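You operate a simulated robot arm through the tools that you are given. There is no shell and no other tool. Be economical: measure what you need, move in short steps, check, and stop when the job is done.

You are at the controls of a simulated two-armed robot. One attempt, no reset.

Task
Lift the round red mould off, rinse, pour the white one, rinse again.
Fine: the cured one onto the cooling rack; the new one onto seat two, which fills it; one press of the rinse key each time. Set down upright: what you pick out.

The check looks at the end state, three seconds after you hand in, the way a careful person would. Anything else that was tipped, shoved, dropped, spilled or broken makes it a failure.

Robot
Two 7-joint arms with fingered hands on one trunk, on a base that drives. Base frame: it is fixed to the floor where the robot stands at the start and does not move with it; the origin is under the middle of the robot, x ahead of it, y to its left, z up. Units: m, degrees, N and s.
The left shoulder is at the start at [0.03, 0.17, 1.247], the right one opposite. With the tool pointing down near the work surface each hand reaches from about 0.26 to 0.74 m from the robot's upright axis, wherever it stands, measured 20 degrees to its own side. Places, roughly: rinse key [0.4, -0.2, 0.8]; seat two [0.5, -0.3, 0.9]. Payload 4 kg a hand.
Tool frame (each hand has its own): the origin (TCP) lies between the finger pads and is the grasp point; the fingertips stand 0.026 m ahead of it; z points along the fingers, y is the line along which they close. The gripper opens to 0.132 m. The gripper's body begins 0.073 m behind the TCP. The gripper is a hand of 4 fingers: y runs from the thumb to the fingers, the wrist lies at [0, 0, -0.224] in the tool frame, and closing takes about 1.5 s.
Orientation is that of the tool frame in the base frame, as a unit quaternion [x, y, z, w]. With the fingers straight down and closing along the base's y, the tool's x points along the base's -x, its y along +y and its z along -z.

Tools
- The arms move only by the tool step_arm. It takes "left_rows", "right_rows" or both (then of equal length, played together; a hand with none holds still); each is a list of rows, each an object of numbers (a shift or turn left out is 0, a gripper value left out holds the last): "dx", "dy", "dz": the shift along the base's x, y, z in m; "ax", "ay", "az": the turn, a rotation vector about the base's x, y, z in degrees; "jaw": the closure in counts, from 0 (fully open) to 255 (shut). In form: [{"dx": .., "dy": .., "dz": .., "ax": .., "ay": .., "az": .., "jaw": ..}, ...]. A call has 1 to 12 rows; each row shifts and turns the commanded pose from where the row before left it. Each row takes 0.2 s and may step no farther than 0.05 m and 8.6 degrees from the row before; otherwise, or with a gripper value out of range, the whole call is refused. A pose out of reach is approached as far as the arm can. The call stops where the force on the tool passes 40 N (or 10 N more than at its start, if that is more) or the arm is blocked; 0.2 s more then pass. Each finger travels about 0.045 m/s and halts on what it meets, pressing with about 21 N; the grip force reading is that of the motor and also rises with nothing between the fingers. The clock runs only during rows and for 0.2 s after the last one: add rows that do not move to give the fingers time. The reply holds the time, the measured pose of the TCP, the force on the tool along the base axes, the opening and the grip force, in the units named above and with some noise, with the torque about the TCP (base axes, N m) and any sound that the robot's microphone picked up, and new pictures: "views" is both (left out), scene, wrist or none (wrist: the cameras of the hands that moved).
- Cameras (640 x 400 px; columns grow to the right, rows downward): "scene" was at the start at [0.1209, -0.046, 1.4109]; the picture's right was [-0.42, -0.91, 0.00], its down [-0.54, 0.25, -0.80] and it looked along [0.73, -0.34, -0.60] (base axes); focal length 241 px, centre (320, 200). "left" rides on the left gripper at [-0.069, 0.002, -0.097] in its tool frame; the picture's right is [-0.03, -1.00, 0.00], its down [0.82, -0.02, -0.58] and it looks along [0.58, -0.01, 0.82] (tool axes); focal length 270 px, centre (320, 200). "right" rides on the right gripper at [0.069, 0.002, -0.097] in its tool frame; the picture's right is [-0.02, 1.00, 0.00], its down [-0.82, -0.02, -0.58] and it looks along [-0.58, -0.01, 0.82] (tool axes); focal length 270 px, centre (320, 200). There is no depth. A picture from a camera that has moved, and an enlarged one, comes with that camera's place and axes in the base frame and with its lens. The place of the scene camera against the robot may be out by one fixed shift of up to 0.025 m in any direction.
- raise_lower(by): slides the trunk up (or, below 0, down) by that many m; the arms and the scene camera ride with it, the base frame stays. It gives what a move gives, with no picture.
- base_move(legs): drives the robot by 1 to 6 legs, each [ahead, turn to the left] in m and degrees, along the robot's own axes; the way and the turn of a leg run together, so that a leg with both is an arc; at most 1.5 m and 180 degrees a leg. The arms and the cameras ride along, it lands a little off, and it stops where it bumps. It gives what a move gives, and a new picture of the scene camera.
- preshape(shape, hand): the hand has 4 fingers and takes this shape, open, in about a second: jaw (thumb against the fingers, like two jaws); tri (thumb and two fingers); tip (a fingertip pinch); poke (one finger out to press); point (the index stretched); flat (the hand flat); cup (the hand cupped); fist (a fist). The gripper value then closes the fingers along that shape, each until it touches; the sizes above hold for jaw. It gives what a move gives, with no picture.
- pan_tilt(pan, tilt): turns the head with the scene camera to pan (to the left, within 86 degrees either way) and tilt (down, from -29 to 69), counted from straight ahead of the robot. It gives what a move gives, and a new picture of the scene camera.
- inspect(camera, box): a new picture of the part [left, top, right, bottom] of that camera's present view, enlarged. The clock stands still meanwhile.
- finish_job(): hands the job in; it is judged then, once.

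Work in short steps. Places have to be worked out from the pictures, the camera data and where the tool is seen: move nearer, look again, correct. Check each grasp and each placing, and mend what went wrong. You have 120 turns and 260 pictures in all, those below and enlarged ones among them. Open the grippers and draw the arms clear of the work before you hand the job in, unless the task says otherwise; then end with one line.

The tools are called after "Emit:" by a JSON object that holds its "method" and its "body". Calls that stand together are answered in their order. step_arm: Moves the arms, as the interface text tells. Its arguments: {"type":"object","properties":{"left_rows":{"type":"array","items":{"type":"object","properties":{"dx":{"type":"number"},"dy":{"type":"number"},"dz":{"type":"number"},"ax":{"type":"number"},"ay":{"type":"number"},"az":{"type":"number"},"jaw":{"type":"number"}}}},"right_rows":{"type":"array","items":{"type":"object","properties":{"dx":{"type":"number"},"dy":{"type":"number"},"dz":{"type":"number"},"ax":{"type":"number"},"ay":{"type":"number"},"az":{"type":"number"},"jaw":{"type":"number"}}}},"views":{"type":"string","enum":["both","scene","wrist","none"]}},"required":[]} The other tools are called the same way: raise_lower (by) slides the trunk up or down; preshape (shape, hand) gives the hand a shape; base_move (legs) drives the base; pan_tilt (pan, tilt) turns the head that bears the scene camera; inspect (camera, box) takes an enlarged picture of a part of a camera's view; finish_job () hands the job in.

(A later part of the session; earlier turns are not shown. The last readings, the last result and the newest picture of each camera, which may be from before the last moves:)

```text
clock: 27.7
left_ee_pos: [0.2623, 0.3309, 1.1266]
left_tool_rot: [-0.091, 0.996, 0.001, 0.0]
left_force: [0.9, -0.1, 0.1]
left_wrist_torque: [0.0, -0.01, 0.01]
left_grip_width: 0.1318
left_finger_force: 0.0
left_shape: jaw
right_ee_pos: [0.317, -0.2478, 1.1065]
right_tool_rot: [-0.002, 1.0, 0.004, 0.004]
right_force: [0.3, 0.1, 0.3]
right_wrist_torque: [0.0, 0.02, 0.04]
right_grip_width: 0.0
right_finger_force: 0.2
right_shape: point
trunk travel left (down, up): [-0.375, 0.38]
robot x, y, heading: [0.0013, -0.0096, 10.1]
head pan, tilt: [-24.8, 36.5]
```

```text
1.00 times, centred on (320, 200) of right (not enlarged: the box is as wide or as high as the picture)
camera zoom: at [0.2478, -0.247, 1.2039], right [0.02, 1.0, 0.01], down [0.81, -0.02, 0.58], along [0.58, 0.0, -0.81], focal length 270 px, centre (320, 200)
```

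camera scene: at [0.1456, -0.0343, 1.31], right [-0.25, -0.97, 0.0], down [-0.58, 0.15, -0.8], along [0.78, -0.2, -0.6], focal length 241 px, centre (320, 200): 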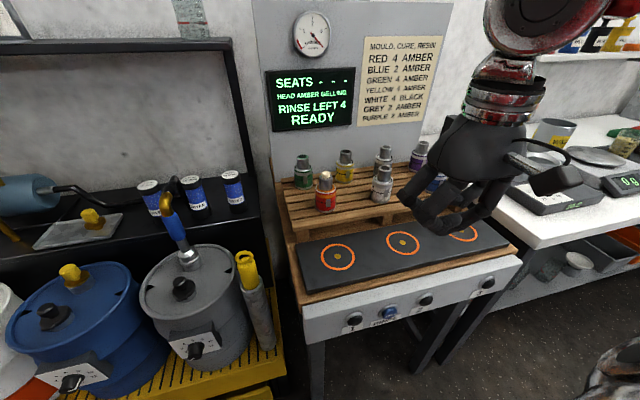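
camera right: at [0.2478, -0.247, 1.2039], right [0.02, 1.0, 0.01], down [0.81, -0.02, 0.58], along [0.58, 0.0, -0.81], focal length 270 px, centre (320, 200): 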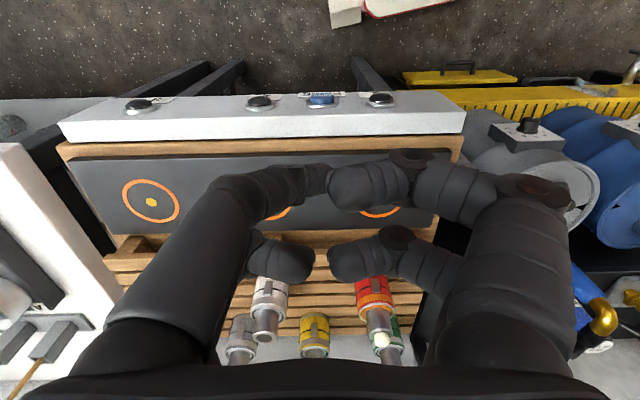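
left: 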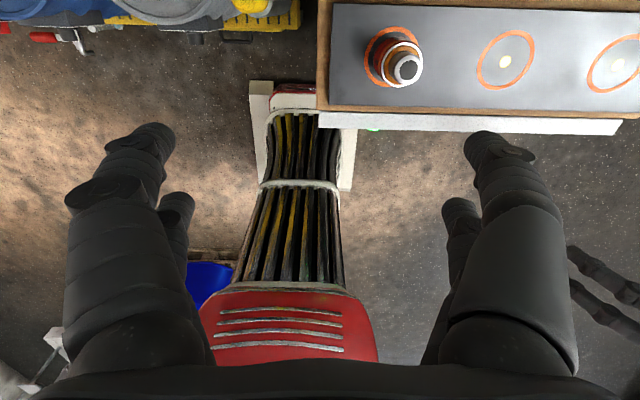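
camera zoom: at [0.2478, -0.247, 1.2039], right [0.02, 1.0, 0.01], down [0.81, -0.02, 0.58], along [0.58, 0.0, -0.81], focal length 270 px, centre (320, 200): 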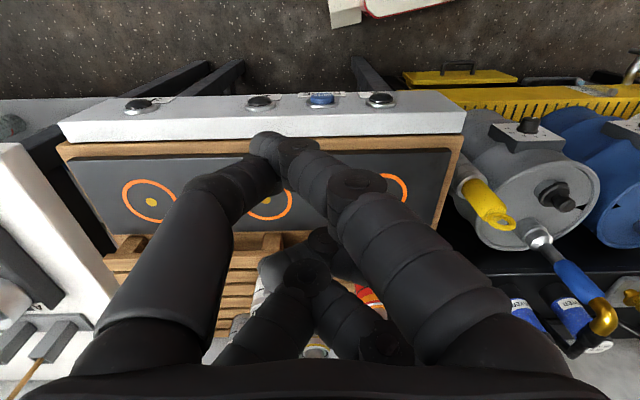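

In "point" the index is stretched. I'll enlarge the wrist view to find its tip pixel.

Emit:
{"method": "inspect", "body": {"camera": "right", "box": [180, 80, 400, 220]}}

```text
2.86 times, centred on (290, 150) of right
camera zoom: at [0.2478, -0.247, 1.2039], right [0.02, 1.0, 0.01], down [0.81, -0.02, 0.58], along [0.58, 0.0, -0.81], focal length 772 px, centre (406, 343)
```

zoom: 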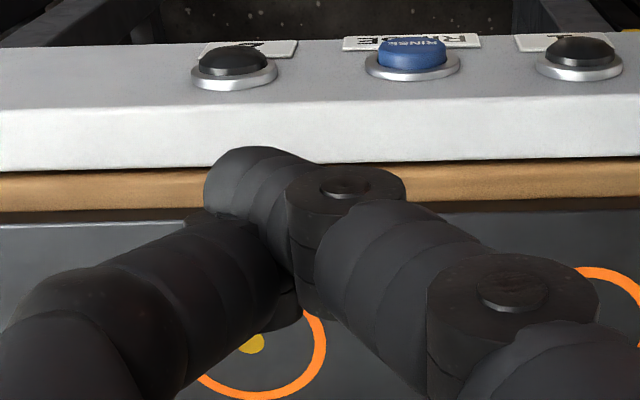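

Detail: the keys' domes stand out toward the robot (-x), so the panel face is nearly vertical and a press must go mainly in +x. I'll pitch the right hand so the index points forward and down, in place and high above the work.

Emit:
{"method": "step_arm", "body": {"right_rows": [{"ay": -8, "dx": -0.01}, {"ay": -8, "dx": -0.01}, {"ay": -8, "dx": -0.01}, {"ay": -8}, {"ay": -8}, {"ay": -8}, {}]}}

```text
clock: 29.3
left_ee_pos: [0.2616, 0.3303, 1.127]
left_tool_rot: [-0.09, 0.996, 0.0, 0.0]
left_force: [0.5, -0.1, -0.1]
left_wrist_torque: [0.0, 0.03, 0.0]
left_grip_width: 0.1321
left_finger_force: 0.0
left_shape: jaw
right_ee_pos: [0.3759, -0.2522, 1.2399]
right_tool_rot: [-0.004, 0.912, 0.003, 0.411]
right_force: [0.0, 1.4, 0.4]
right_wrist_torque: [0.01, -0.01, 0.0]
right_grip_width: 0.0
right_finger_force: 0.0
right_shape: point
right hand out of reach, approached as far as the arm can: row 1, 2, 3, 4, 5, 6
trunk travel left (down, up): [-0.375, 0.38]
robot x, y, heading: [0.0003, -0.0087, 10.1]
head pan, tilt: [-24.8, 36.5]
camera scene: at [0.1455, -0.0343, 1.31], right [-0.25, -0.97, 0.0], down [-0.58, 0.15, -0.8], along [0.78, -0.2, -0.6], focal length 241 px, centre (320, 200)
camera right: at [0.2584, -0.2525, 1.2534], right [0.01, 1.0, 0.02], down [0.11, -0.02, 0.99], along [0.99, 0.0, -0.11], focal length 270 px, centre (320, 200)
```

scene: 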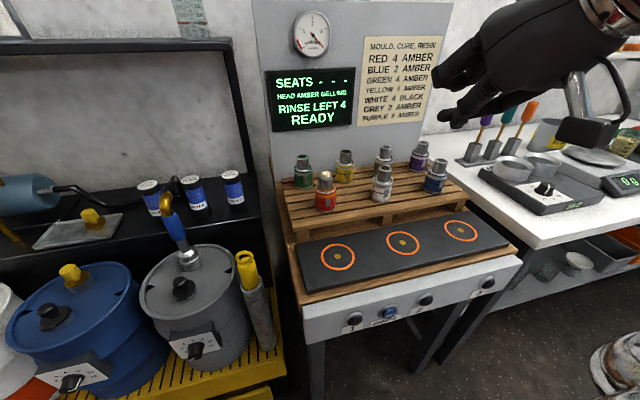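
right: 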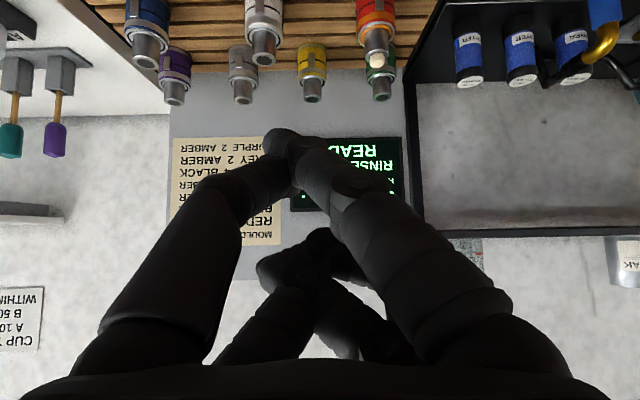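

It's too close to tilt in place, so the robot has to stand farther back. I'll check the floor beside and behind before reversing.

Emit:
{"method": "pan_tilt", "body": {"pan": -86, "tilt": 55}}

Emit:
{"method": "pan_tilt", "body": {"pan": 86, "tilt": 55}}

Emit:
{"method": "pan_tilt", "body": {"pan": -30, "tilt": 40}}

```text
clock: 30.6
left_ee_pos: [0.2632, 0.3291, 1.1265]
left_tool_rot: [-0.09, 0.996, 0.0, 0.0]
left_force: [-0.4, 0.6, 0.7]
left_wrist_torque: [0.01, 0.03, -0.02]
left_grip_width: 0.1321
left_finger_force: 0.1
left_shape: jaw
right_ee_pos: [0.3764, -0.2531, 1.2403]
right_tool_rot: [-0.004, 0.912, 0.002, 0.409]
right_force: [-0.1, 0.0, 0.6]
right_wrist_torque: [-0.03, 0.01, -0.03]
right_grip_width: 0.0002
right_finger_force: 0.1
right_shape: point
trunk travel left (down, up): [-0.375, 0.38]
robot x, y, heading: [-0.0009, -0.0096, 10.2]
head pan, tilt: [-85.9, 55.0]
camera scene: at [0.0788, -0.0821, 1.2842], right [-0.97, -0.25, 0.0], down [-0.2, 0.79, -0.57], along [0.14, -0.56, -0.82], focal length 241 px, centre (320, 200)
```

scene: 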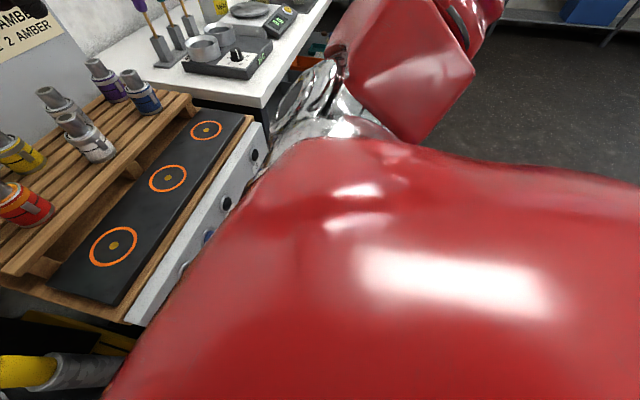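

```text
clock: 33.2
left_ee_pos: [0.2629, 0.3302, 1.1277]
left_tool_rot: [-0.09, 0.996, 0.0, 0.0]
left_force: [0.0, 0.3, 0.8]
left_wrist_torque: [0.01, -0.04, 0.02]
left_grip_width: 0.1319
left_finger_force: 0.0
left_shape: jaw
right_ee_pos: [0.3758, -0.2524, 1.2409]
right_tool_rot: [-0.005, 0.912, 0.003, 0.411]
right_force: [-0.3, -0.8, -0.2]
right_wrist_torque: [0.01, 0.01, 0.02]
right_grip_width: 0.0002
right_finger_force: 0.1
right_shape: point
trunk travel left (down, up): [-0.375, 0.38]
robot x, y, heading: [0.0001, -0.0086, 10.2]
head pan, tilt: [85.9, 55.0]
camera scene: at [0.0535, 0.0595, 1.2842], right [0.99, 0.11, 0.0], down [0.09, -0.81, -0.57], along [-0.06, 0.57, -0.82], focal length 241 px, centre (320, 200)
```

scene: 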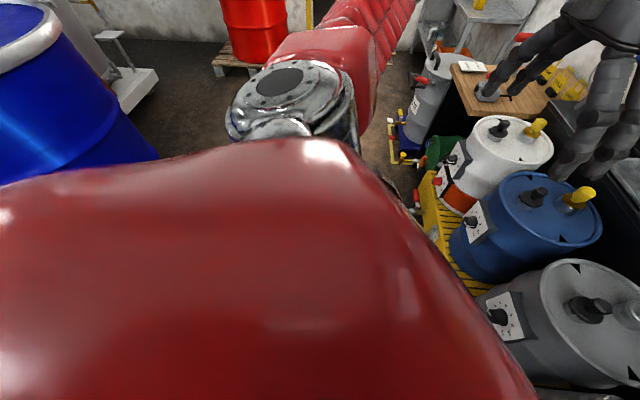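

```text
clock: 35.1
left_ee_pos: [0.2622, 0.331, 1.1265]
left_tool_rot: [-0.09, 0.996, 0.0, 0.0]
left_force: [-0.7, 1.3, 0.1]
left_wrist_torque: [0.01, 0.0, -0.01]
left_grip_width: 0.1317
left_finger_force: 0.1
left_shape: jaw
right_ee_pos: [0.376, -0.2539, 1.24]
right_tool_rot: [-0.004, 0.912, 0.002, 0.411]
right_force: [-1.3, 0.6, -0.1]
right_wrist_torque: [0.0, -0.01, -0.03]
right_grip_width: 0.0001
right_finger_force: 0.1
right_shape: point
trunk travel left (down, up): [-0.375, 0.38]
robot x, y, heading: [0.0021, -0.0094, 10.1]
head pan, tilt: [-30.0, 40.0]
camera scene: at [0.1411, -0.0411, 1.3048], right [-0.34, -0.94, 0.0], down [-0.6, 0.22, -0.77], along [0.72, -0.26, -0.64], focal length 241 px, centre (320, 200)
```

scene: 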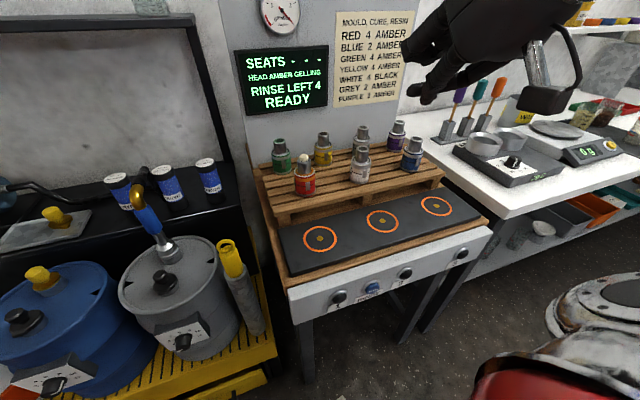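

Clear for a short reverse; the blue drum is far back-left. I'll back up 0.2 m.

Emit:
{"method": "base_move", "body": {"legs": [[-0.2, 0]]}}

```text
clock: 36.7
left_ee_pos: [0.0623, 0.2962, 1.1277]
left_tool_rot: [-0.091, 0.996, 0.0, 0.001]
left_force: [-0.5, 0.3, -0.1]
left_wrist_torque: [0.0, -0.01, 0.0]
left_grip_width: 0.1318
left_finger_force: 0.0
left_shape: jaw
right_ee_pos: [0.1785, -0.2875, 1.241]
right_tool_rot: [-0.006, 0.912, 0.004, 0.411]
right_force: [-0.4, -0.7, -0.3]
right_wrist_torque: [-0.03, 0.0, 0.0]
right_grip_width: 0.0
right_finger_force: 0.0
right_shape: point
trunk travel left (down, up): [-0.375, 0.38]
robot x, y, heading: [-0.1941, -0.046, 10.0]
head pan, tilt: [-30.0, 40.0]
camera scene: at [-0.0564, -0.0761, 1.305], right [-0.34, -0.94, 0.0], down [-0.6, 0.22, -0.77], along [0.72, -0.26, -0.64], focal length 241 px, centre (320, 200)
```

scene: 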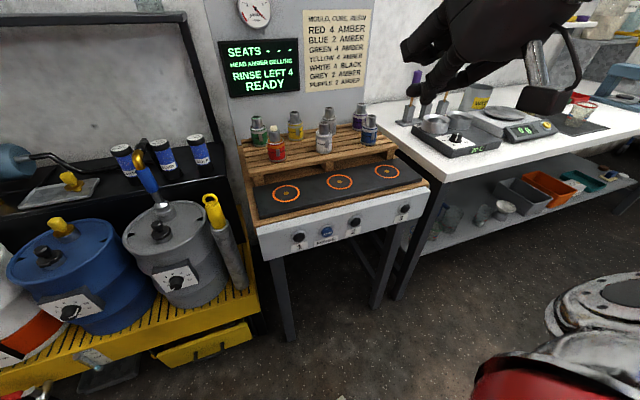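

Now I'll lower the tilted hand to a standoff in front of the keys, without touching, so I can check the fingertip against the rinse key.

Emit:
{"method": "step_arm", "body": {"right_rows": [{"dz": -0.04, "dy": 0.01}, {"dz": -0.04, "dy": 0.01}, {"dz": -0.04, "dy": 0.01}, {"dz": -0.04, "dy": 0.01}, {"dz": -0.04, "dy": 0.01}, {"dz": -0.04, "dy": 0.01}, {"dz": -0.04, "dy": 0.01}, {"dz": -0.04, "dy": 0.013}, {"dz": -0.03, "dx": 0.01}, {"dz": -0.03, "dx": 0.02}, {"dx": 0.02}, {}]}}

```text
clock: 39.3
left_ee_pos: [0.0673, 0.2961, 1.1274]
left_tool_rot: [-0.09, 0.996, 0.001, 0.0]
left_force: [0.1, -0.2, -0.8]
left_wrist_torque: [0.04, 0.02, 0.01]
left_grip_width: 0.132
left_finger_force: 0.0
left_shape: jaw
right_ee_pos: [0.3147, -0.2708, 1.1263]
right_tool_rot: [-0.004, 0.912, 0.003, 0.411]
right_force: [-0.6, -0.1, 0.9]
right_wrist_torque: [0.04, 0.0, 0.03]
right_grip_width: 0.0001
right_finger_force: 0.1
right_shape: point
right hand out of reach, approached as far as the arm can: row 1, 2, 3, 4, 5, 6, 7, 8, 9
trunk travel left (down, up): [-0.375, 0.38]
robot x, y, heading: [-0.1969, -0.0488, 10.5]
head pan, tilt: [-30.0, 40.0]
camera scene: at [-0.0542, -0.0768, 1.3048], right [-0.34, -0.94, 0.0], down [-0.61, 0.22, -0.77], along [0.72, -0.26, -0.64], focal length 241 px, centre (320, 200)
camera right: at [0.1972, -0.2701, 1.1402], right [0.01, 1.0, 0.02], down [0.11, -0.02, 0.99], along [0.99, 0.0, -0.11], focal length 270 px, centre (320, 200)
```

scene: 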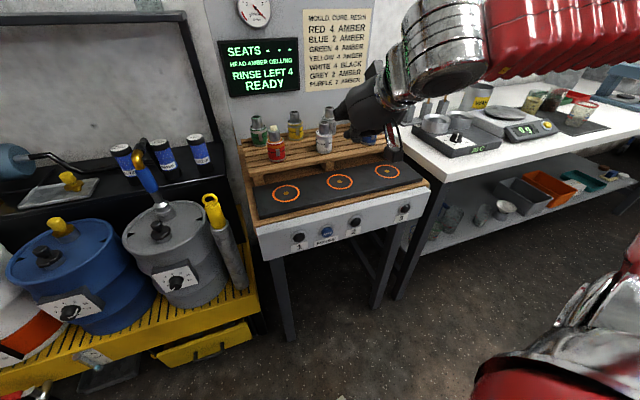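
right: 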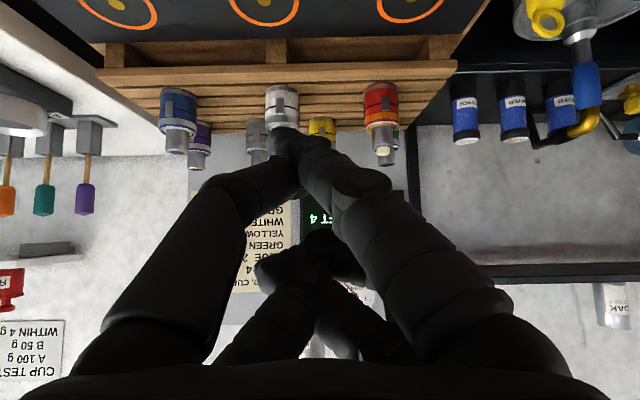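

The arm is too folded for that pose. Raising the trunk 0.2 m gives it room, so I'll do that and then lower the hand.

Emit:
{"method": "raise_lower", "body": {"by": 0.2}}

Emit:
{"method": "step_arm", "body": {"right_rows": [{"dz": -0.04, "dx": -0.015, "dy": 0.01}, {"dz": -0.04, "dx": -0.015, "dy": 0.01}, {"dz": -0.04, "dx": -0.015, "dy": 0.01}, {"dz": -0.04, "dx": -0.015, "dy": 0.01}, {"dz": -0.04, "dx": -0.01, "dy": 0.01}, {"dz": -0.04, "dy": 0.01}, {"dz": -0.04}, {"dz": -0.04}, {"dz": -0.04}, {}]}}

```text
clock: 41.5
left_ee_pos: [0.066, 0.2955, 1.3272]
left_tool_rot: [-0.091, 0.996, -0.001, -0.001]
left_force: [-0.2, 0.2, 0.5]
left_wrist_torque: [0.04, -0.01, 0.04]
left_grip_width: 0.1317
left_finger_force: 0.1
left_shape: jaw
right_ee_pos: [0.3144, -0.2693, 1.3278]
right_tool_rot: [-0.005, 0.912, 0.002, 0.409]
right_force: [-0.6, -0.1, 0.8]
right_wrist_torque: [0.04, -0.01, -0.04]
right_grip_width: 0.0
right_finger_force: 0.0
right_shape: point
trunk travel left (down, up): [-0.575, 0.18]
robot x, y, heading: [-0.1957, -0.0486, 10.4]
head pan, tilt: [-30.0, 40.0]
```

```text
clock: 43.7
left_ee_pos: [0.0673, 0.2967, 1.3266]
left_tool_rot: [-0.09, 0.996, 0.0, -0.001]
left_force: [0.1, -0.7, -0.6]
left_wrist_torque: [0.01, 0.0, -0.01]
left_grip_width: 0.132
left_finger_force: 0.0
left_shape: jaw
right_ee_pos: [0.2972, -0.3693, 1.075]
right_tool_rot: [-0.005, 0.912, 0.003, 0.409]
right_force: [-0.3, -0.5, -0.2]
right_wrist_torque: [-0.01, -0.04, 0.0]
right_grip_width: 0.0
right_finger_force: 0.1
right_shape: point
right hand out of reach, approached as far as the arm can: row 2, 3, 4, 5, 6, 7, 8, 9
trunk travel left (down, up): [-0.575, 0.18]
robot x, y, heading: [-0.1952, -0.0473, 10.3]
head pan, tilt: [-30.0, 40.0]
camera scene: at [-0.0828, -0.0807, 1.5061], right [-0.34, -0.94, 0.0], down [-0.61, 0.22, -0.77], along [0.72, -0.26, -0.64], focal length 241 px, centre (320, 200)
camera right: at [0.179, -0.3691, 1.0893], right [0.0, 1.0, 0.02], down [0.11, -0.02, 0.99], along [0.99, 0.0, -0.11], focal length 270 px, centre (320, 200)
```

scene: 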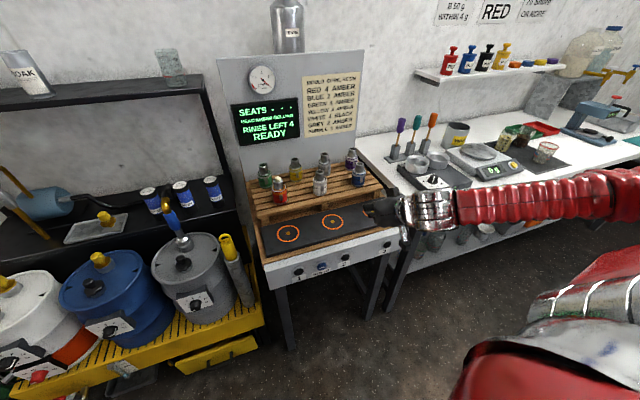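
right: 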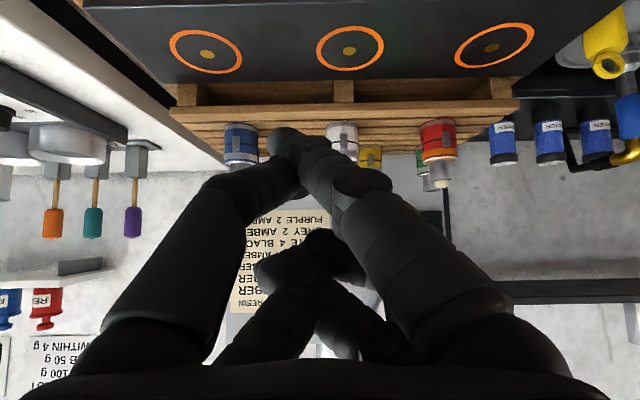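

The path cut too close to the shoulder. From here I'll carry on straight down first, and only then move inward.

Emit:
{"method": "step_arm", "body": {"right_rows": [{"dz": -0.04}, {"dz": -0.04, "dx": -0.01}, {"dz": -0.04, "dx": -0.02}, {"dz": -0.04, "dx": -0.02, "dy": 0.02}, {"dz": -0.03, "dy": 0.03}, {}]}}

```text
clock: 45.3
left_ee_pos: [0.0687, 0.2958, 1.3272]
left_tool_rot: [-0.091, 0.996, 0.001, -0.001]
left_force: [0.7, -1.4, -0.2]
left_wrist_torque: [0.04, 0.03, -0.02]
left_grip_width: 0.1317
left_finger_force: 0.2
left_shape: jaw
right_ee_pos: [0.2635, -0.3854, 0.9117]
right_tool_rot: [-0.067, 0.901, -0.071, 0.422]
right_force: [-0.4, -0.5, -0.2]
right_wrist_torque: [0.03, -0.03, 0.0]
right_grip_width: 0.0001
right_finger_force: 0.1
right_shape: point
trunk travel left (down, up): [-0.575, 0.18]
robot x, y, heading: [-0.1919, -0.0481, 10.4]
head pan, tilt: [-30.0, 40.0]
stopped in row 6 (right hand): the arm was blocked; the commanded pose is now the measured one
camera scene: at [-0.082, -0.0832, 1.5061], right [-0.34, -0.94, 0.0], down [-0.61, 0.22, -0.76], along [0.72, -0.26, -0.64], focal length 241 px, centre (320, 200)
camera right: at [0.1444, -0.3896, 0.921], right [-0.04, 0.98, -0.17], down [0.07, 0.17, 0.98], along [1.0, 0.03, -0.08], focal length 270 px, centre (320, 200)
```

scene: 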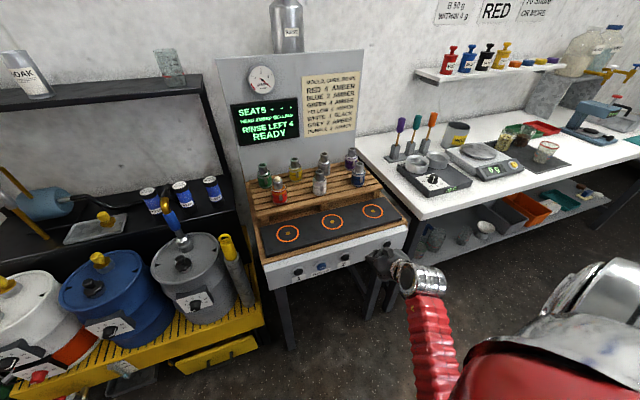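
right: 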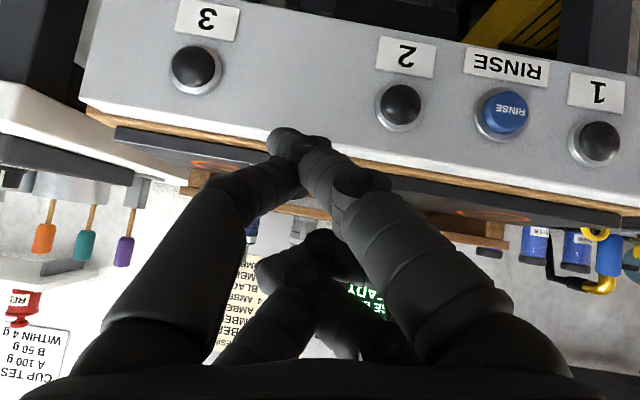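

The wrist view now shows the key face clearly: it's vertical, and rinse is at about (0.36, -0.245, 0.804). The arm itself was blocked by its folding, so backing off another 0.2 m will give it comfortable reach.

Emit:
{"method": "base_move", "body": {"legs": [[-0.2, 0]]}}

Emit:
{"method": "step_arm", "body": {"right_rows": [{"dx": 0.03, "dy": 0.02}, {"dx": 0.04, "dy": 0.02}, {"dx": 0.04, "dy": 0.02}, {}]}}

```text
clock: 46.9
left_ee_pos: [-0.1303, 0.2613, 1.328]
left_tool_rot: [-0.091, 0.996, 0.0, 0.001]
left_force: [-0.3, 0.4, 0.4]
left_wrist_torque: [0.02, -0.04, -0.03]
left_grip_width: 0.1317
left_finger_force: 0.1
left_shape: jaw
right_ee_pos: [0.0639, -0.4195, 0.9123]
right_tool_rot: [-0.066, 0.901, -0.072, 0.423]
right_force: [-0.5, -0.2, -0.1]
right_wrist_torque: [0.01, -0.03, 0.0]
right_grip_width: 0.0001
right_finger_force: 0.0
right_shape: point
trunk travel left (down, up): [-0.575, 0.18]
robot x, y, heading: [-0.3915, -0.0811, 10.2]
head pan, tilt: [-30.0, 40.0]
camera scene: at [-0.2816, -0.1167, 1.5063], right [-0.34, -0.94, 0.0], down [-0.6, 0.22, -0.77], along [0.72, -0.26, -0.64], focal length 241 px, centre (320, 200)
```

scene: 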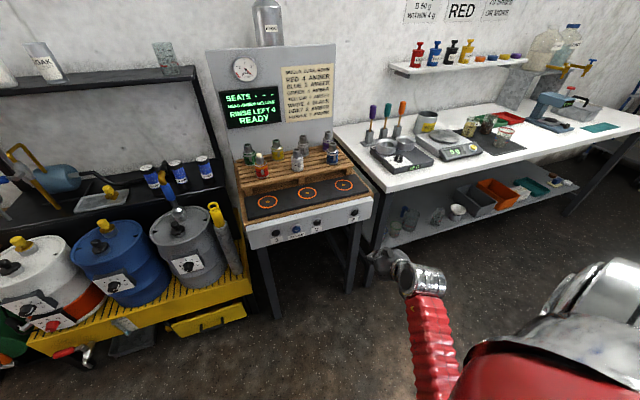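

```text
clock: 47.4
left_ee_pos: [-0.1303, 0.2615, 1.3285]
left_tool_rot: [-0.091, 0.996, -0.001, 0.001]
left_force: [-0.3, 0.7, 0.1]
left_wrist_torque: [0.01, -0.05, 0.0]
left_grip_width: 0.1318
left_finger_force: 0.0
left_shape: jaw
right_ee_pos: [0.082, -0.4778, 0.9406]
right_tool_rot: [-0.113, 0.889, -0.145, 0.42]
right_force: [-1.5, 0.4, 0.2]
right_wrist_torque: [0.0, 0.01, 0.03]
right_grip_width: 0.0001
right_finger_force: 0.2
right_shape: point
right hand out of reach, approached as far as the arm can: row 1, 2
trunk travel left (down, up): [-0.575, 0.18]
robot x, y, heading: [-0.3926, -0.0813, 10.3]
head pan, tilt: [-30.0, 40.0]
stopped in row 2 (right hand): the arm was blocked; the commanded pose is now the measured one
camera scene: at [-0.2812, -0.116, 1.5063], right [-0.34, -0.94, 0.0], down [-0.6, 0.22, -0.77], along [0.72, -0.26, -0.64], focal length 241 px, centre (320, 200)
camera right: at [-0.0367, -0.4821, 0.9495], right [-0.06, 0.94, -0.34], down [0.06, 0.34, 0.94], along [1.0, 0.04, -0.07], focal length 270 px, centre (320, 200)
```

scene: 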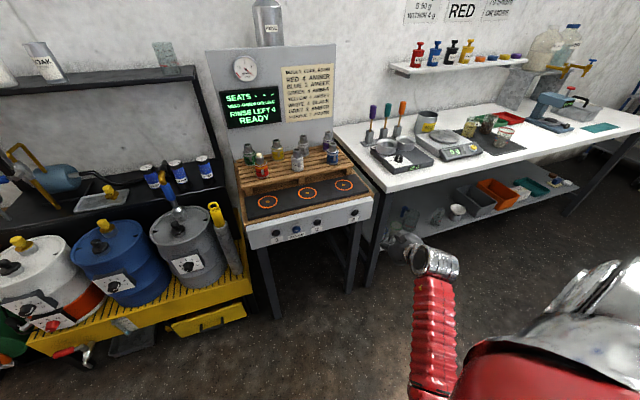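
right: 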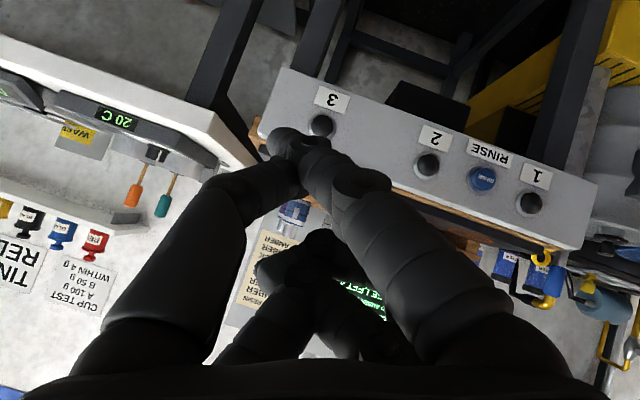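

The arm fell into a badly folded branch. The hand is in free space, so I'll bring it up and forward to unfold it.

Emit:
{"method": "step_arm", "body": {"right_rows": [{"dz": 0.04, "dx": 0.02}, {"dz": 0.04, "dx": 0.02}, {"dz": 0.04, "dx": 0.02}, {"dz": 0.04, "dx": 0.02}, {"dz": 0.04, "dx": 0.02}, {"dz": 0.04, "dx": 0.02}, {}]}}

```text
clock: 47.9
left_ee_pos: [-0.1315, 0.2604, 1.3292]
left_tool_rot: [-0.09, 0.996, -0.001, 0.001]
left_force: [-0.5, 0.1, -0.5]
left_wrist_torque: [0.0, -0.05, 0.01]
left_grip_width: 0.1315
left_finger_force: 0.0
left_shape: jaw
right_ee_pos: [0.0845, -0.5352, 0.9775]
right_tool_rot: [-0.138, 0.874, -0.211, 0.416]
right_force: [0.5, 0.8, 0.4]
right_wrist_torque: [0.0, 0.0, -0.03]
right_grip_width: 0.0
right_finger_force: 0.1
right_shape: point
right hand out of reach, approached as far as the arm can: row 1, 2
trunk travel left (down, up): [-0.575, 0.18]
robot x, y, heading: [-0.3911, -0.0826, 10.4]
head pan, tilt: [-30.0, 40.0]
stopped in row 2 (right hand): the arm was blocked; the commanded pose is now the measured one
camera scene: at [-0.2822, -0.1161, 1.5063], right [-0.34, -0.94, 0.0], down [-0.6, 0.22, -0.77], along [0.72, -0.26, -0.64], focal length 241 px, centre (320, 200)
camera right: at [-0.0344, -0.5376, 0.9853], right [-0.05, 0.88, -0.47], down [0.05, 0.47, 0.88], along [1.0, 0.02, -0.07], focal length 270 px, centre (320, 200)
```

scene: 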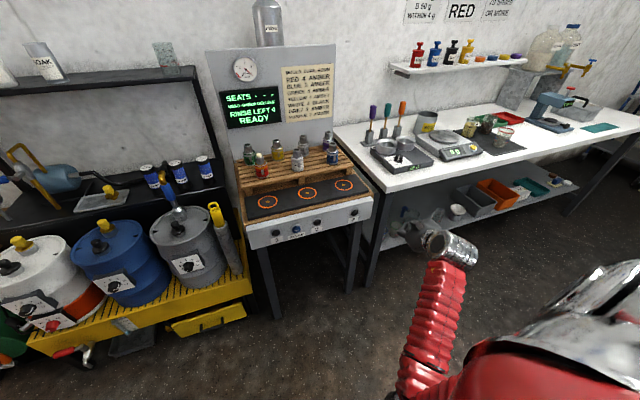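
right: 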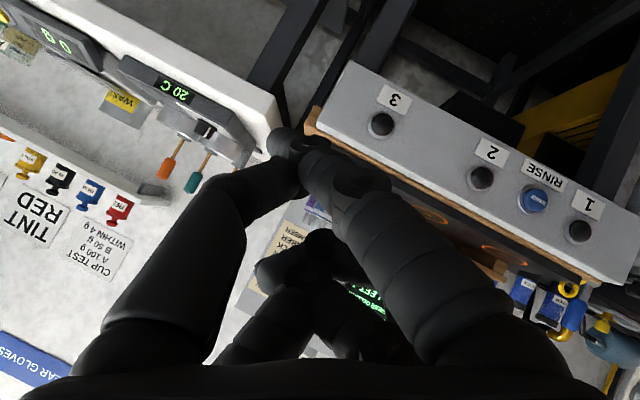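

It still drifts. Now I'll undo the pitch, toward straight down, while moving up and outward to relieve the wrist.

Emit:
{"method": "step_arm", "body": {"right_rows": [{"ay": 8, "dz": 0.02, "dx": 0.02}, {"ay": 8, "dz": 0.02, "dx": 0.02}, {"ay": 8, "dz": 0.02, "dx": 0.02}, {"ay": 8, "dz": 0.02, "dx": 0.02}, {"ay": 8, "dz": 0.02, "dx": 0.02}, {"ay": 8, "dz": 0.02, "dx": 0.02}, {}], "views": "scene"}}

```text
clock: 49.5
left_ee_pos: [-0.1297, 0.2598, 1.3299]
left_tool_rot: [-0.09, 0.996, 0.0, 0.0]
left_force: [0.0, 0.0, -0.6]
left_wrist_torque: [-0.04, 0.02, 0.03]
left_grip_width: 0.132
left_finger_force: 0.0
left_shape: jaw
right_ee_pos: [0.0844, -0.535, 0.9756]
right_tool_rot: [-0.138, 0.874, -0.211, 0.415]
right_force: [0.4, 0.6, 0.6]
right_wrist_torque: [0.0, 0.0, 0.02]
right_grip_width: 0.0001
right_finger_force: 0.0
right_shape: point
right hand out of reach, approached as far as the arm can: row 1, 2, 3, 4, 5, 6
trunk travel left (down, up): [-0.575, 0.18]
robot x, y, heading: [-0.3958, -0.0813, 10.2]
head pan, tilt: [-30.0, 40.0]
camera scene: at [-0.2799, -0.1165, 1.5062], right [-0.34, -0.94, 0.0], down [-0.61, 0.22, -0.77], along [0.72, -0.26, -0.64], focal length 241 px, centre (320, 200)
```

scene: 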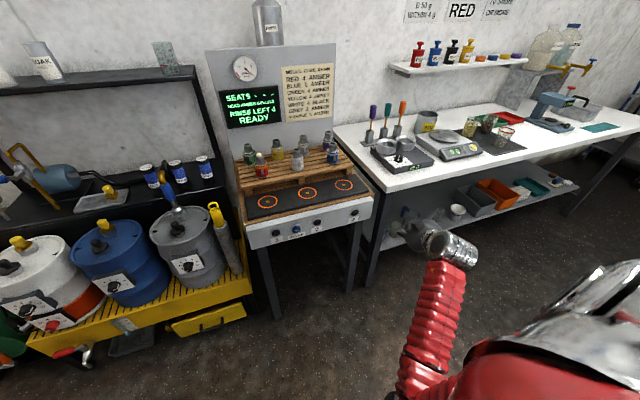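

Nothing moved. I'll test simple directions: first a plain outward move in +x and down.

Emit:
{"method": "step_arm", "body": {"right_rows": [{"dx": 0.03}, {"dx": 0.03}, {"dx": 0.03}, {}], "views": "none"}}

Emit:
{"method": "step_arm", "body": {"right_rows": [{"dz": -0.03, "dy": -0.02}, {"dz": -0.03, "dy": -0.02}, {"dz": -0.03, "dy": -0.02}, {}], "views": "none"}}

Emit:
{"method": "step_arm", "body": {"right_rows": [{"dz": 0.03, "dy": -0.02}, {"dz": 0.03, "dy": -0.02}, {"dz": 0.03, "dy": -0.02}, {}], "views": "none"}}

```text
clock: 50.5
left_ee_pos: [-0.1302, 0.2602, 1.3296]
left_tool_rot: [-0.09, 0.996, 0.0, 0.0]
left_force: [-0.2, 0.5, -0.3]
left_wrist_torque: [0.0, -0.01, 0.01]
left_grip_width: 0.1322
left_finger_force: 0.1
left_shape: jaw
right_ee_pos: [0.086, -0.5357, 0.9766]
right_tool_rot: [-0.138, 0.874, -0.211, 0.415]
right_force: [0.1, -0.2, 0.4]
right_wrist_torque: [0.01, 0.0, -0.01]
right_grip_width: 0.0002
right_finger_force: 0.0
right_shape: point
right hand out of reach, approached as far as the arm can: row 1, 2, 3
trunk travel left (down, up): [-0.575, 0.18]
robot x, y, heading: [-0.3923, -0.0826, 10.1]
head pan, tilt: [-30.0, 40.0]
```

```text
clock: 51.5
left_ee_pos: [-0.1301, 0.2616, 1.3295]
left_tool_rot: [-0.09, 0.996, -0.001, 0.0]
left_force: [-0.5, -0.4, -0.3]
left_wrist_torque: [0.0, 0.02, -0.01]
left_grip_width: 0.1319
left_finger_force: 0.1
left_shape: jaw
right_ee_pos: [0.0846, -0.5947, 0.8848]
right_tool_rot: [-0.138, 0.874, -0.211, 0.415]
right_force: [-0.7, 0.2, 0.2]
right_wrist_torque: [0.03, -0.01, 0.0]
right_grip_width: 0.0
right_finger_force: 0.0
right_shape: point
trunk travel left (down, up): [-0.575, 0.18]
robot x, y, heading: [-0.3884, -0.0815, 10.3]
head pan, tilt: [-30.0, 40.0]
```

```text
clock: 52.5
left_ee_pos: [-0.1292, 0.2611, 1.3293]
left_tool_rot: [-0.089, 0.996, 0.001, 0.0]
left_force: [1.2, 0.5, 0.4]
left_wrist_torque: [-0.02, 0.01, 0.0]
left_grip_width: 0.1319
left_finger_force: 0.1
left_shape: jaw
right_ee_pos: [0.0835, -0.6554, 0.974]
right_tool_rot: [-0.138, 0.874, -0.21, 0.415]
right_force: [-0.2, -0.4, -1.1]
right_wrist_torque: [-0.02, -0.01, -0.01]
right_grip_width: 0.0
right_finger_force: 0.0
right_shape: point
trunk travel left (down, up): [-0.575, 0.18]
robot x, y, heading: [-0.392, -0.08, 10.2]
head pan, tilt: [-30.0, 40.0]
```

That freed it. Now I'll undo the parasitic roll and then the pitch, far out to the right in free space.

Emit:
{"method": "step_arm", "body": {"right_rows": [{"ax": 7.1, "ay": 0.7, "az": -1.2}, {"ax": 7.1, "ay": 0.7, "az": -1.2}, {"ax": 7.1, "ay": 0.7, "az": -1.2}, {"ax": 7.1, "ay": 0.7, "az": -1.2}, {}], "views": "none"}}

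Emit:
{"method": "step_arm", "body": {"right_rows": [{"ay": 8}, {"ay": 8}, {"ay": 8}, {"ay": 8}, {"ay": 8}, {"ay": 8}, {}], "views": "both"}}

```text
clock: 53.7
left_ee_pos: [-0.1291, 0.2616, 1.3289]
left_tool_rot: [-0.09, 0.996, -0.001, 0.0]
left_force: [-0.1, 0.3, -0.3]
left_wrist_torque: [-0.02, 0.0, -0.02]
left_grip_width: 0.1318
left_finger_force: 0.1
left_shape: jaw
right_ee_pos: [0.0842, -0.654, 0.9741]
right_tool_rot: [0.0, 0.914, -0.002, 0.406]
right_force: [0.5, -0.7, 0.1]
right_wrist_torque: [0.02, 0.02, -0.01]
right_grip_width: 0.0
right_finger_force: 0.1
right_shape: point
trunk travel left (down, up): [-0.575, 0.18]
robot x, y, heading: [-0.391, -0.082, 10.1]
head pan, tilt: [-30.0, 40.0]
```

```text
clock: 55.3
left_ee_pos: [-0.1305, 0.2612, 1.33]
left_tool_rot: [-0.09, 0.996, 0.0, -0.001]
left_force: [0.2, 0.8, 0.2]
left_wrist_torque: [-0.01, -0.02, 0.01]
left_grip_width: 0.1319
left_finger_force: 0.1
left_shape: jaw
right_ee_pos: [0.0844, -0.6552, 0.9744]
right_tool_rot: [-0.001, 1.0, -0.003, -0.002]
right_force: [0.5, -0.2, -1.3]
right_wrist_torque: [0.02, -0.01, 0.0]
right_grip_width: 0.0002
right_finger_force: 0.1
right_shape: point
trunk travel left (down, up): [-0.575, 0.18]
robot x, y, heading: [-0.3927, -0.0795, 10.1]
head pan, tilt: [-30.0, 40.0]
camera scene: at [-0.2805, -0.1166, 1.5062], right [-0.34, -0.94, 0.0], down [-0.6, 0.22, -0.77], along [0.72, -0.26, -0.64], focal length 241 px, centre (320, 200)
camera right: at [0.0166, -0.6532, 1.0718], right [0.02, 1.0, -0.01], down [0.82, -0.02, 0.57], along [0.57, -0.02, -0.82], focal length 270 px, centre (320, 200)
```

scene: 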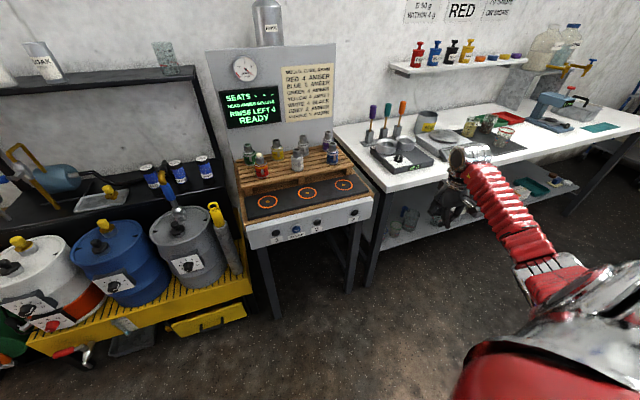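
right: 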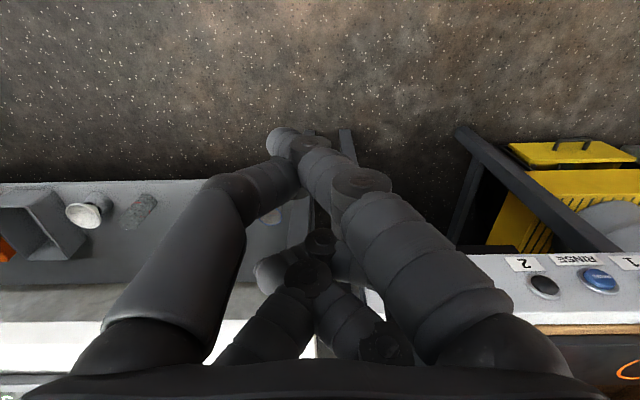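

The hand is clean again and pointing down. I'll move inward to (0.21, -0.25) in front of the machine, staying tool-down.

Emit:
{"method": "step_arm", "body": {"right_rows": [{"dx": 0.014, "dy": 0.045}, {"dx": 0.014, "dy": 0.045}, {"dx": 0.014, "dy": 0.045}, {"dx": 0.014, "dy": 0.045}, {"dx": 0.014, "dy": 0.045}, {"dx": 0.014, "dy": 0.045}, {"dx": 0.014, "dy": 0.045}, {"dx": 0.014, "dy": 0.045}, {"dx": 0.014, "dy": 0.045}, {}], "views": "none"}}

Emit:
{"method": "step_arm", "body": {"right_rows": [{"ay": -8}, {"ay": -8}, {"ay": -8}, {"ay": -8}, {"ay": -8}, {"ay": -8}, {}], "views": "both"}}

```text
clock: 57.5
left_ee_pos: [-0.1298, 0.2597, 1.3293]
left_tool_rot: [-0.089, 0.996, 0.0, 0.0]
left_force: [-0.6, -0.1, 0.2]
left_wrist_torque: [0.05, -0.01, 0.01]
left_grip_width: 0.1318
left_finger_force: 0.0
left_shape: jaw
right_ee_pos: [0.2127, -0.2506, 0.9737]
right_tool_rot: [-0.001, 1.0, -0.003, -0.001]
right_force: [0.7, 0.0, 0.5]
right_wrist_torque: [-0.01, -0.04, 0.0]
right_grip_width: 0.0001
right_finger_force: 0.1
right_shape: point
trunk travel left (down, up): [-0.575, 0.18]
robot x, y, heading: [-0.3933, -0.0781, 10.3]
head pan, tilt: [-30.0, 40.0]
```

```text
clock: 59.1
left_ee_pos: [-0.13, 0.2605, 1.3282]
left_tool_rot: [-0.091, 0.996, 0.0, 0.0]
left_force: [-0.5, -0.6, -1.0]
left_wrist_torque: [0.01, -0.02, -0.01]
left_grip_width: 0.1318
left_finger_force: 0.0
left_shape: jaw
right_ee_pos: [0.2197, -0.242, 0.9868]
right_tool_rot: [-0.008, 0.921, 0.0, 0.389]
right_force: [0.0, -0.1, 0.4]
right_wrist_torque: [0.01, 0.0, -0.01]
right_grip_width: 0.0001
right_finger_force: 0.0
right_shape: point
right hand out of reach, approached as far as the arm can: row 6
trunk travel left (down, up): [-0.575, 0.18]
robot x, y, heading: [-0.3941, -0.0785, 10.2]
head pan, tilt: [-30.0, 40.0]
camera scene: at [-0.2806, -0.1167, 1.5062], right [-0.34, -0.94, 0.0], down [-0.6, 0.22, -0.77], along [0.72, -0.26, -0.64], focal length 241 px, centre (320, 200)
camera right: at [0.1028, -0.2412, 1.0057], right [0.0, 1.0, 0.01], down [0.16, -0.01, 0.99], along [0.99, 0.0, -0.16], focal length 270 px, centre (320, 200)
```

scene: 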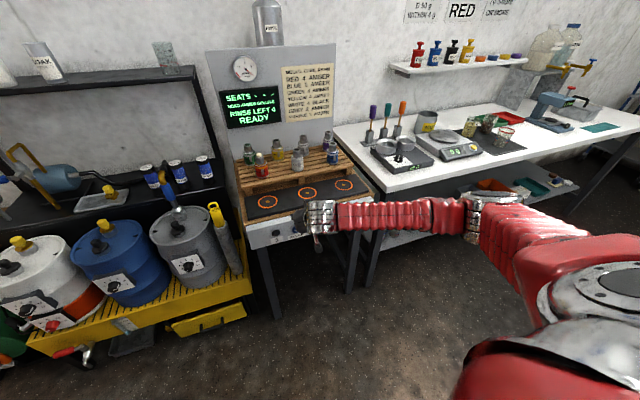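
right: 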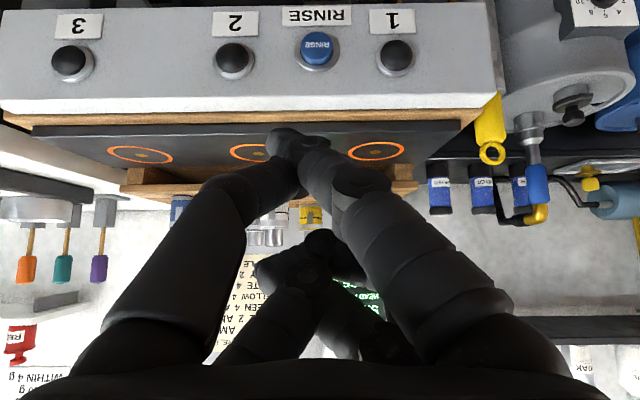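

The key is at about (0.36, -0.243, 0.80) from this view too. I'll go to a standoff with the fingertip about 4 cm in front of the key, easing the pitch slightly.

Emit:
{"method": "step_arm", "body": {"right_rows": [{"dz": -0.03, "dy": 0.01}, {"dz": -0.03, "dy": 0.01}, {"dz": -0.03, "dy": 0.01, "dx": 0.01}, {"dz": -0.03, "dx": 0.02, "dy": 0.005}, {"dz": -0.02, "dx": 0.02}, {}]}}

```text
clock: 60.5
left_ee_pos: [-0.1298, 0.2603, 1.3298]
left_tool_rot: [-0.09, 0.996, 0.0, 0.0]
left_force: [-0.6, -0.2, 0.0]
left_wrist_torque: [-0.02, 0.0, -0.02]
left_grip_width: 0.1319
left_finger_force: 0.1
left_shape: jaw
right_ee_pos: [0.3253, -0.2159, 0.9064]
right_tool_rot: [-0.001, 0.916, -0.003, 0.4]
right_force: [0.1, 0.4, -0.4]
right_wrist_torque: [0.03, 0.02, -0.01]
right_grip_width: 0.0
right_finger_force: 0.0
right_shape: point
right hand out of reach, approached as far as the arm can: row 1, 2, 3, 4
trunk travel left (down, up): [-0.575, 0.18]
robot x, y, heading: [-0.3893, -0.0824, 10.0]
head pan, tilt: [-30.0, 40.0]
camera scene: at [-0.2799, -0.1168, 1.5062], right [-0.34, -0.94, 0.0], down [-0.61, 0.22, -0.77], along [0.72, -0.26, -0.64], focal length 241 px, centre (320, 200)
camera right: at [0.2081, -0.2143, 0.9211], right [0.02, 1.0, 0.01], down [0.13, -0.02, 0.99], along [0.99, -0.02, -0.13], focal length 270 px, centre (320, 200)
```

scene: 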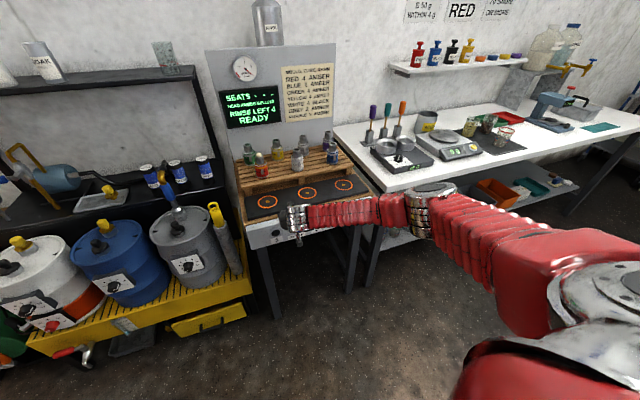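
right: 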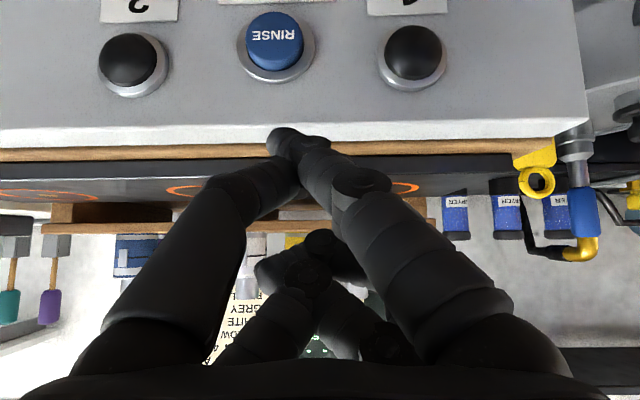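

The wrist limit again pushes the hand forward at this pitch, though nothing has been touched. Better plan: hand vertical with the "flat" shape, and press in +x with the leading long finger. I'll back off upward and undo the pitch first.

Emit:
{"method": "step_arm", "body": {"right_rows": [{"dz": 0.04}, {"dz": 0.04, "ay": 8}, {"dx": -0.02, "ay": 8}, {"dx": -0.03, "ay": 8}, {"dx": -0.03, "ay": 8}, {"dx": -0.03, "ay": 8}, {"ay": 7}, {}], "views": "none"}}

Emit:
{"method": "preshape", "body": {"hand": "right", "shape": "flat"}}

Emit:
{"method": "inspect", "body": {"camera": "right", "box": [0, 0, 640, 400]}}

Emit:
{"method": "inspect", "body": {"camera": "scene", "box": [200, 140, 440, 290]}}

```text
clock: 62.3
left_ee_pos: [-0.1298, 0.2593, 1.3309]
left_tool_rot: [-0.09, 0.996, 0.0, -0.001]
left_force: [-1.0, 0.9, 0.7]
left_wrist_torque: [0.03, -0.03, -0.02]
left_grip_width: 0.1319
left_finger_force: 0.1
left_shape: jaw
right_ee_pos: [0.2134, -0.2155, 0.9842]
right_tool_rot: [-0.001, 1.0, -0.003, 0.007]
right_force: [0.4, 0.7, -0.5]
right_wrist_torque: [-0.02, -0.04, 0.0]
right_grip_width: 0.0
right_finger_force: 0.0
right_shape: point
trunk travel left (down, up): [-0.575, 0.18]
robot x, y, heading: [-0.3943, -0.0825, 10.3]
head pan, tilt: [-30.0, 40.0]
```

```text
clock: 63.2
left_ee_pos: [-0.1288, 0.2604, 1.3282]
left_tool_rot: [-0.09, 0.996, 0.0, 0.0]
left_force: [0.1, 0.2, -0.1]
left_wrist_torque: [0.0, 0.0, 0.01]
left_grip_width: 0.1317
left_finger_force: 0.0
left_shape: jaw
right_ee_pos: [0.2148, -0.2152, 0.9844]
right_tool_rot: [-0.002, 1.0, -0.003, 0.008]
right_force: [0.4, -0.3, 0.2]
right_wrist_torque: [0.02, 0.01, 0.0]
right_grip_width: 0.0
right_finger_force: 0.1
right_shape: flat
trunk travel left (down, up): [-0.575, 0.18]
robot x, y, heading: [-0.3913, -0.0795, 10.3]
head pan, tilt: [-30.0, 40.0]
```

```text
1.00 times, centred on (320, 200) of right (not enlarged: the box is as wide or as high as the picture)
camera zoom: at [0.145, -0.2134, 1.0811], right [0.02, 1.0, 0.0], down [0.81, -0.02, 0.59], along [0.59, -0.02, -0.81], focal length 270 px, centre (320, 200)
```

zoom: 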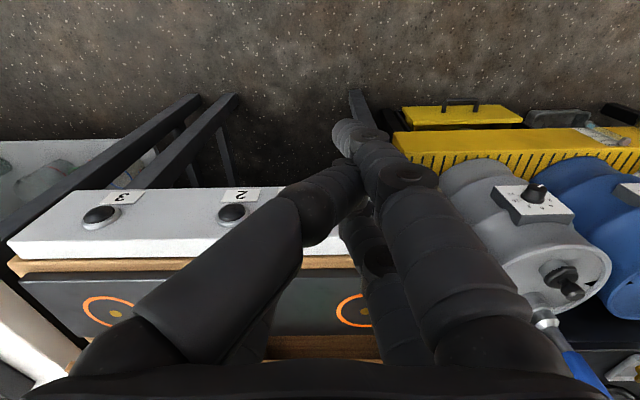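

```text
2.67 times, centred on (320, 215) of scene
camera zoom: at [-0.2796, -0.1165, 1.5062], right [-0.34, -0.94, 0.0], down [-0.61, 0.22, -0.77], along [0.72, -0.26, -0.64], focal length 642 px, centre (320, 160)
```

zoom: 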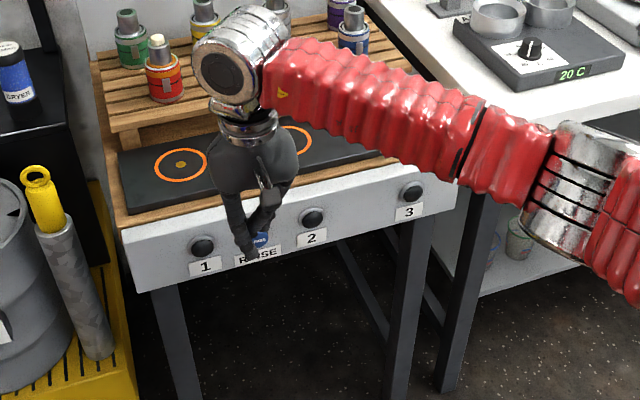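

With flat, the fingers reach about 0.05 m beyond the TCP, in line and close to the hand's axis. I'll go to a standoff with TCP ≈ (0.27, -0.26, 0.84), pitched 10° so the tips lead.

Emit:
{"method": "step_arm", "body": {"right_rows": [{"dx": 0.01, "dy": -0.012, "dz": -0.03, "ay": -5}, {"dx": 0.01, "dy": -0.012, "dz": -0.03, "ay": -5}, {"dx": 0.01, "dy": -0.012, "dz": -0.03}, {"dx": 0.01, "dy": -0.012, "dz": -0.03}, {"dx": 0.005, "dz": -0.025}, {}]}}

Emit:
{"method": "inspect", "body": {"camera": "scene", "box": [220, 160, 400, 290]}}

```text
clock: 64.6
left_ee_pos: [-0.1298, 0.2611, 1.3294]
left_tool_rot: [-0.09, 0.996, -0.001, 0.0]
left_force: [-0.2, 0.0, 0.3]
left_wrist_torque: [-0.01, -0.01, -0.01]
left_grip_width: 0.1318
left_finger_force: 0.0
left_shape: jaw
right_ee_pos: [0.258, -0.2656, 0.8383]
right_tool_rot: [-0.001, 0.995, -0.002, 0.095]
right_force: [0.5, -0.2, -0.6]
right_wrist_torque: [-0.03, 0.01, 0.01]
right_grip_width: 0.0
right_finger_force: 0.1
right_shape: flat
trunk travel left (down, up): [-0.575, 0.18]
robot x, y, heading: [-0.389, -0.0802, 10.1]
head pan, tilt: [-30.0, 40.0]
camera scene: at [-0.2798, -0.1168, 1.5062], right [-0.34, -0.94, 0.0], down [-0.61, 0.22, -0.77], along [0.72, -0.26, -0.64], focal length 241 px, centre (320, 200)
camera right: at [0.1732, -0.2629, 0.921], right [0.02, 1.0, 0.0], down [0.69, -0.02, 0.72], along [0.72, -0.02, -0.69], focal length 270 px, centre (320, 200)
```

scene: 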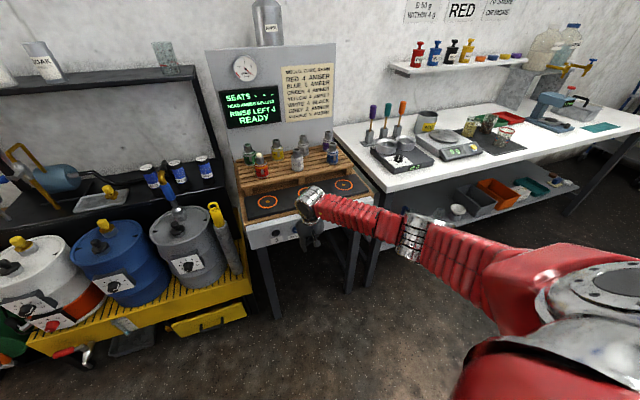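
right: 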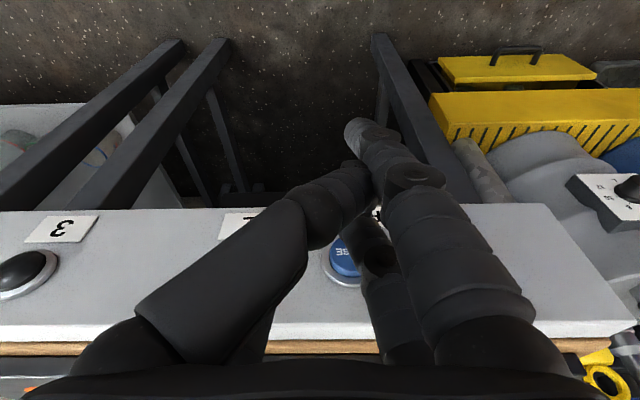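

```text
3.08 times, centred on (310, 225) of scene
camera zoom: at [-0.2798, -0.1168, 1.5062], right [-0.34, -0.94, 0.0], down [-0.61, 0.22, -0.77], along [0.72, -0.26, -0.64], focal length 740 px, centre (351, 123)
```

zoom: 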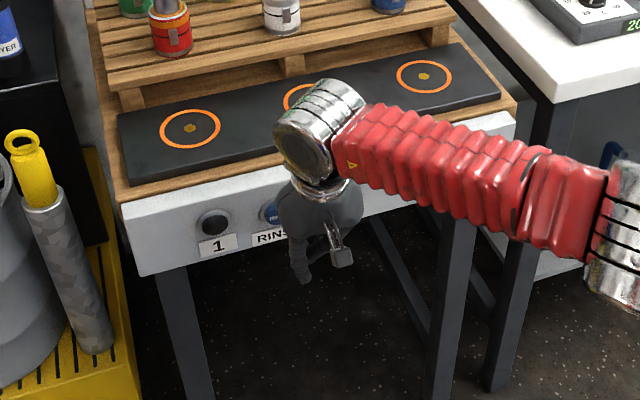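

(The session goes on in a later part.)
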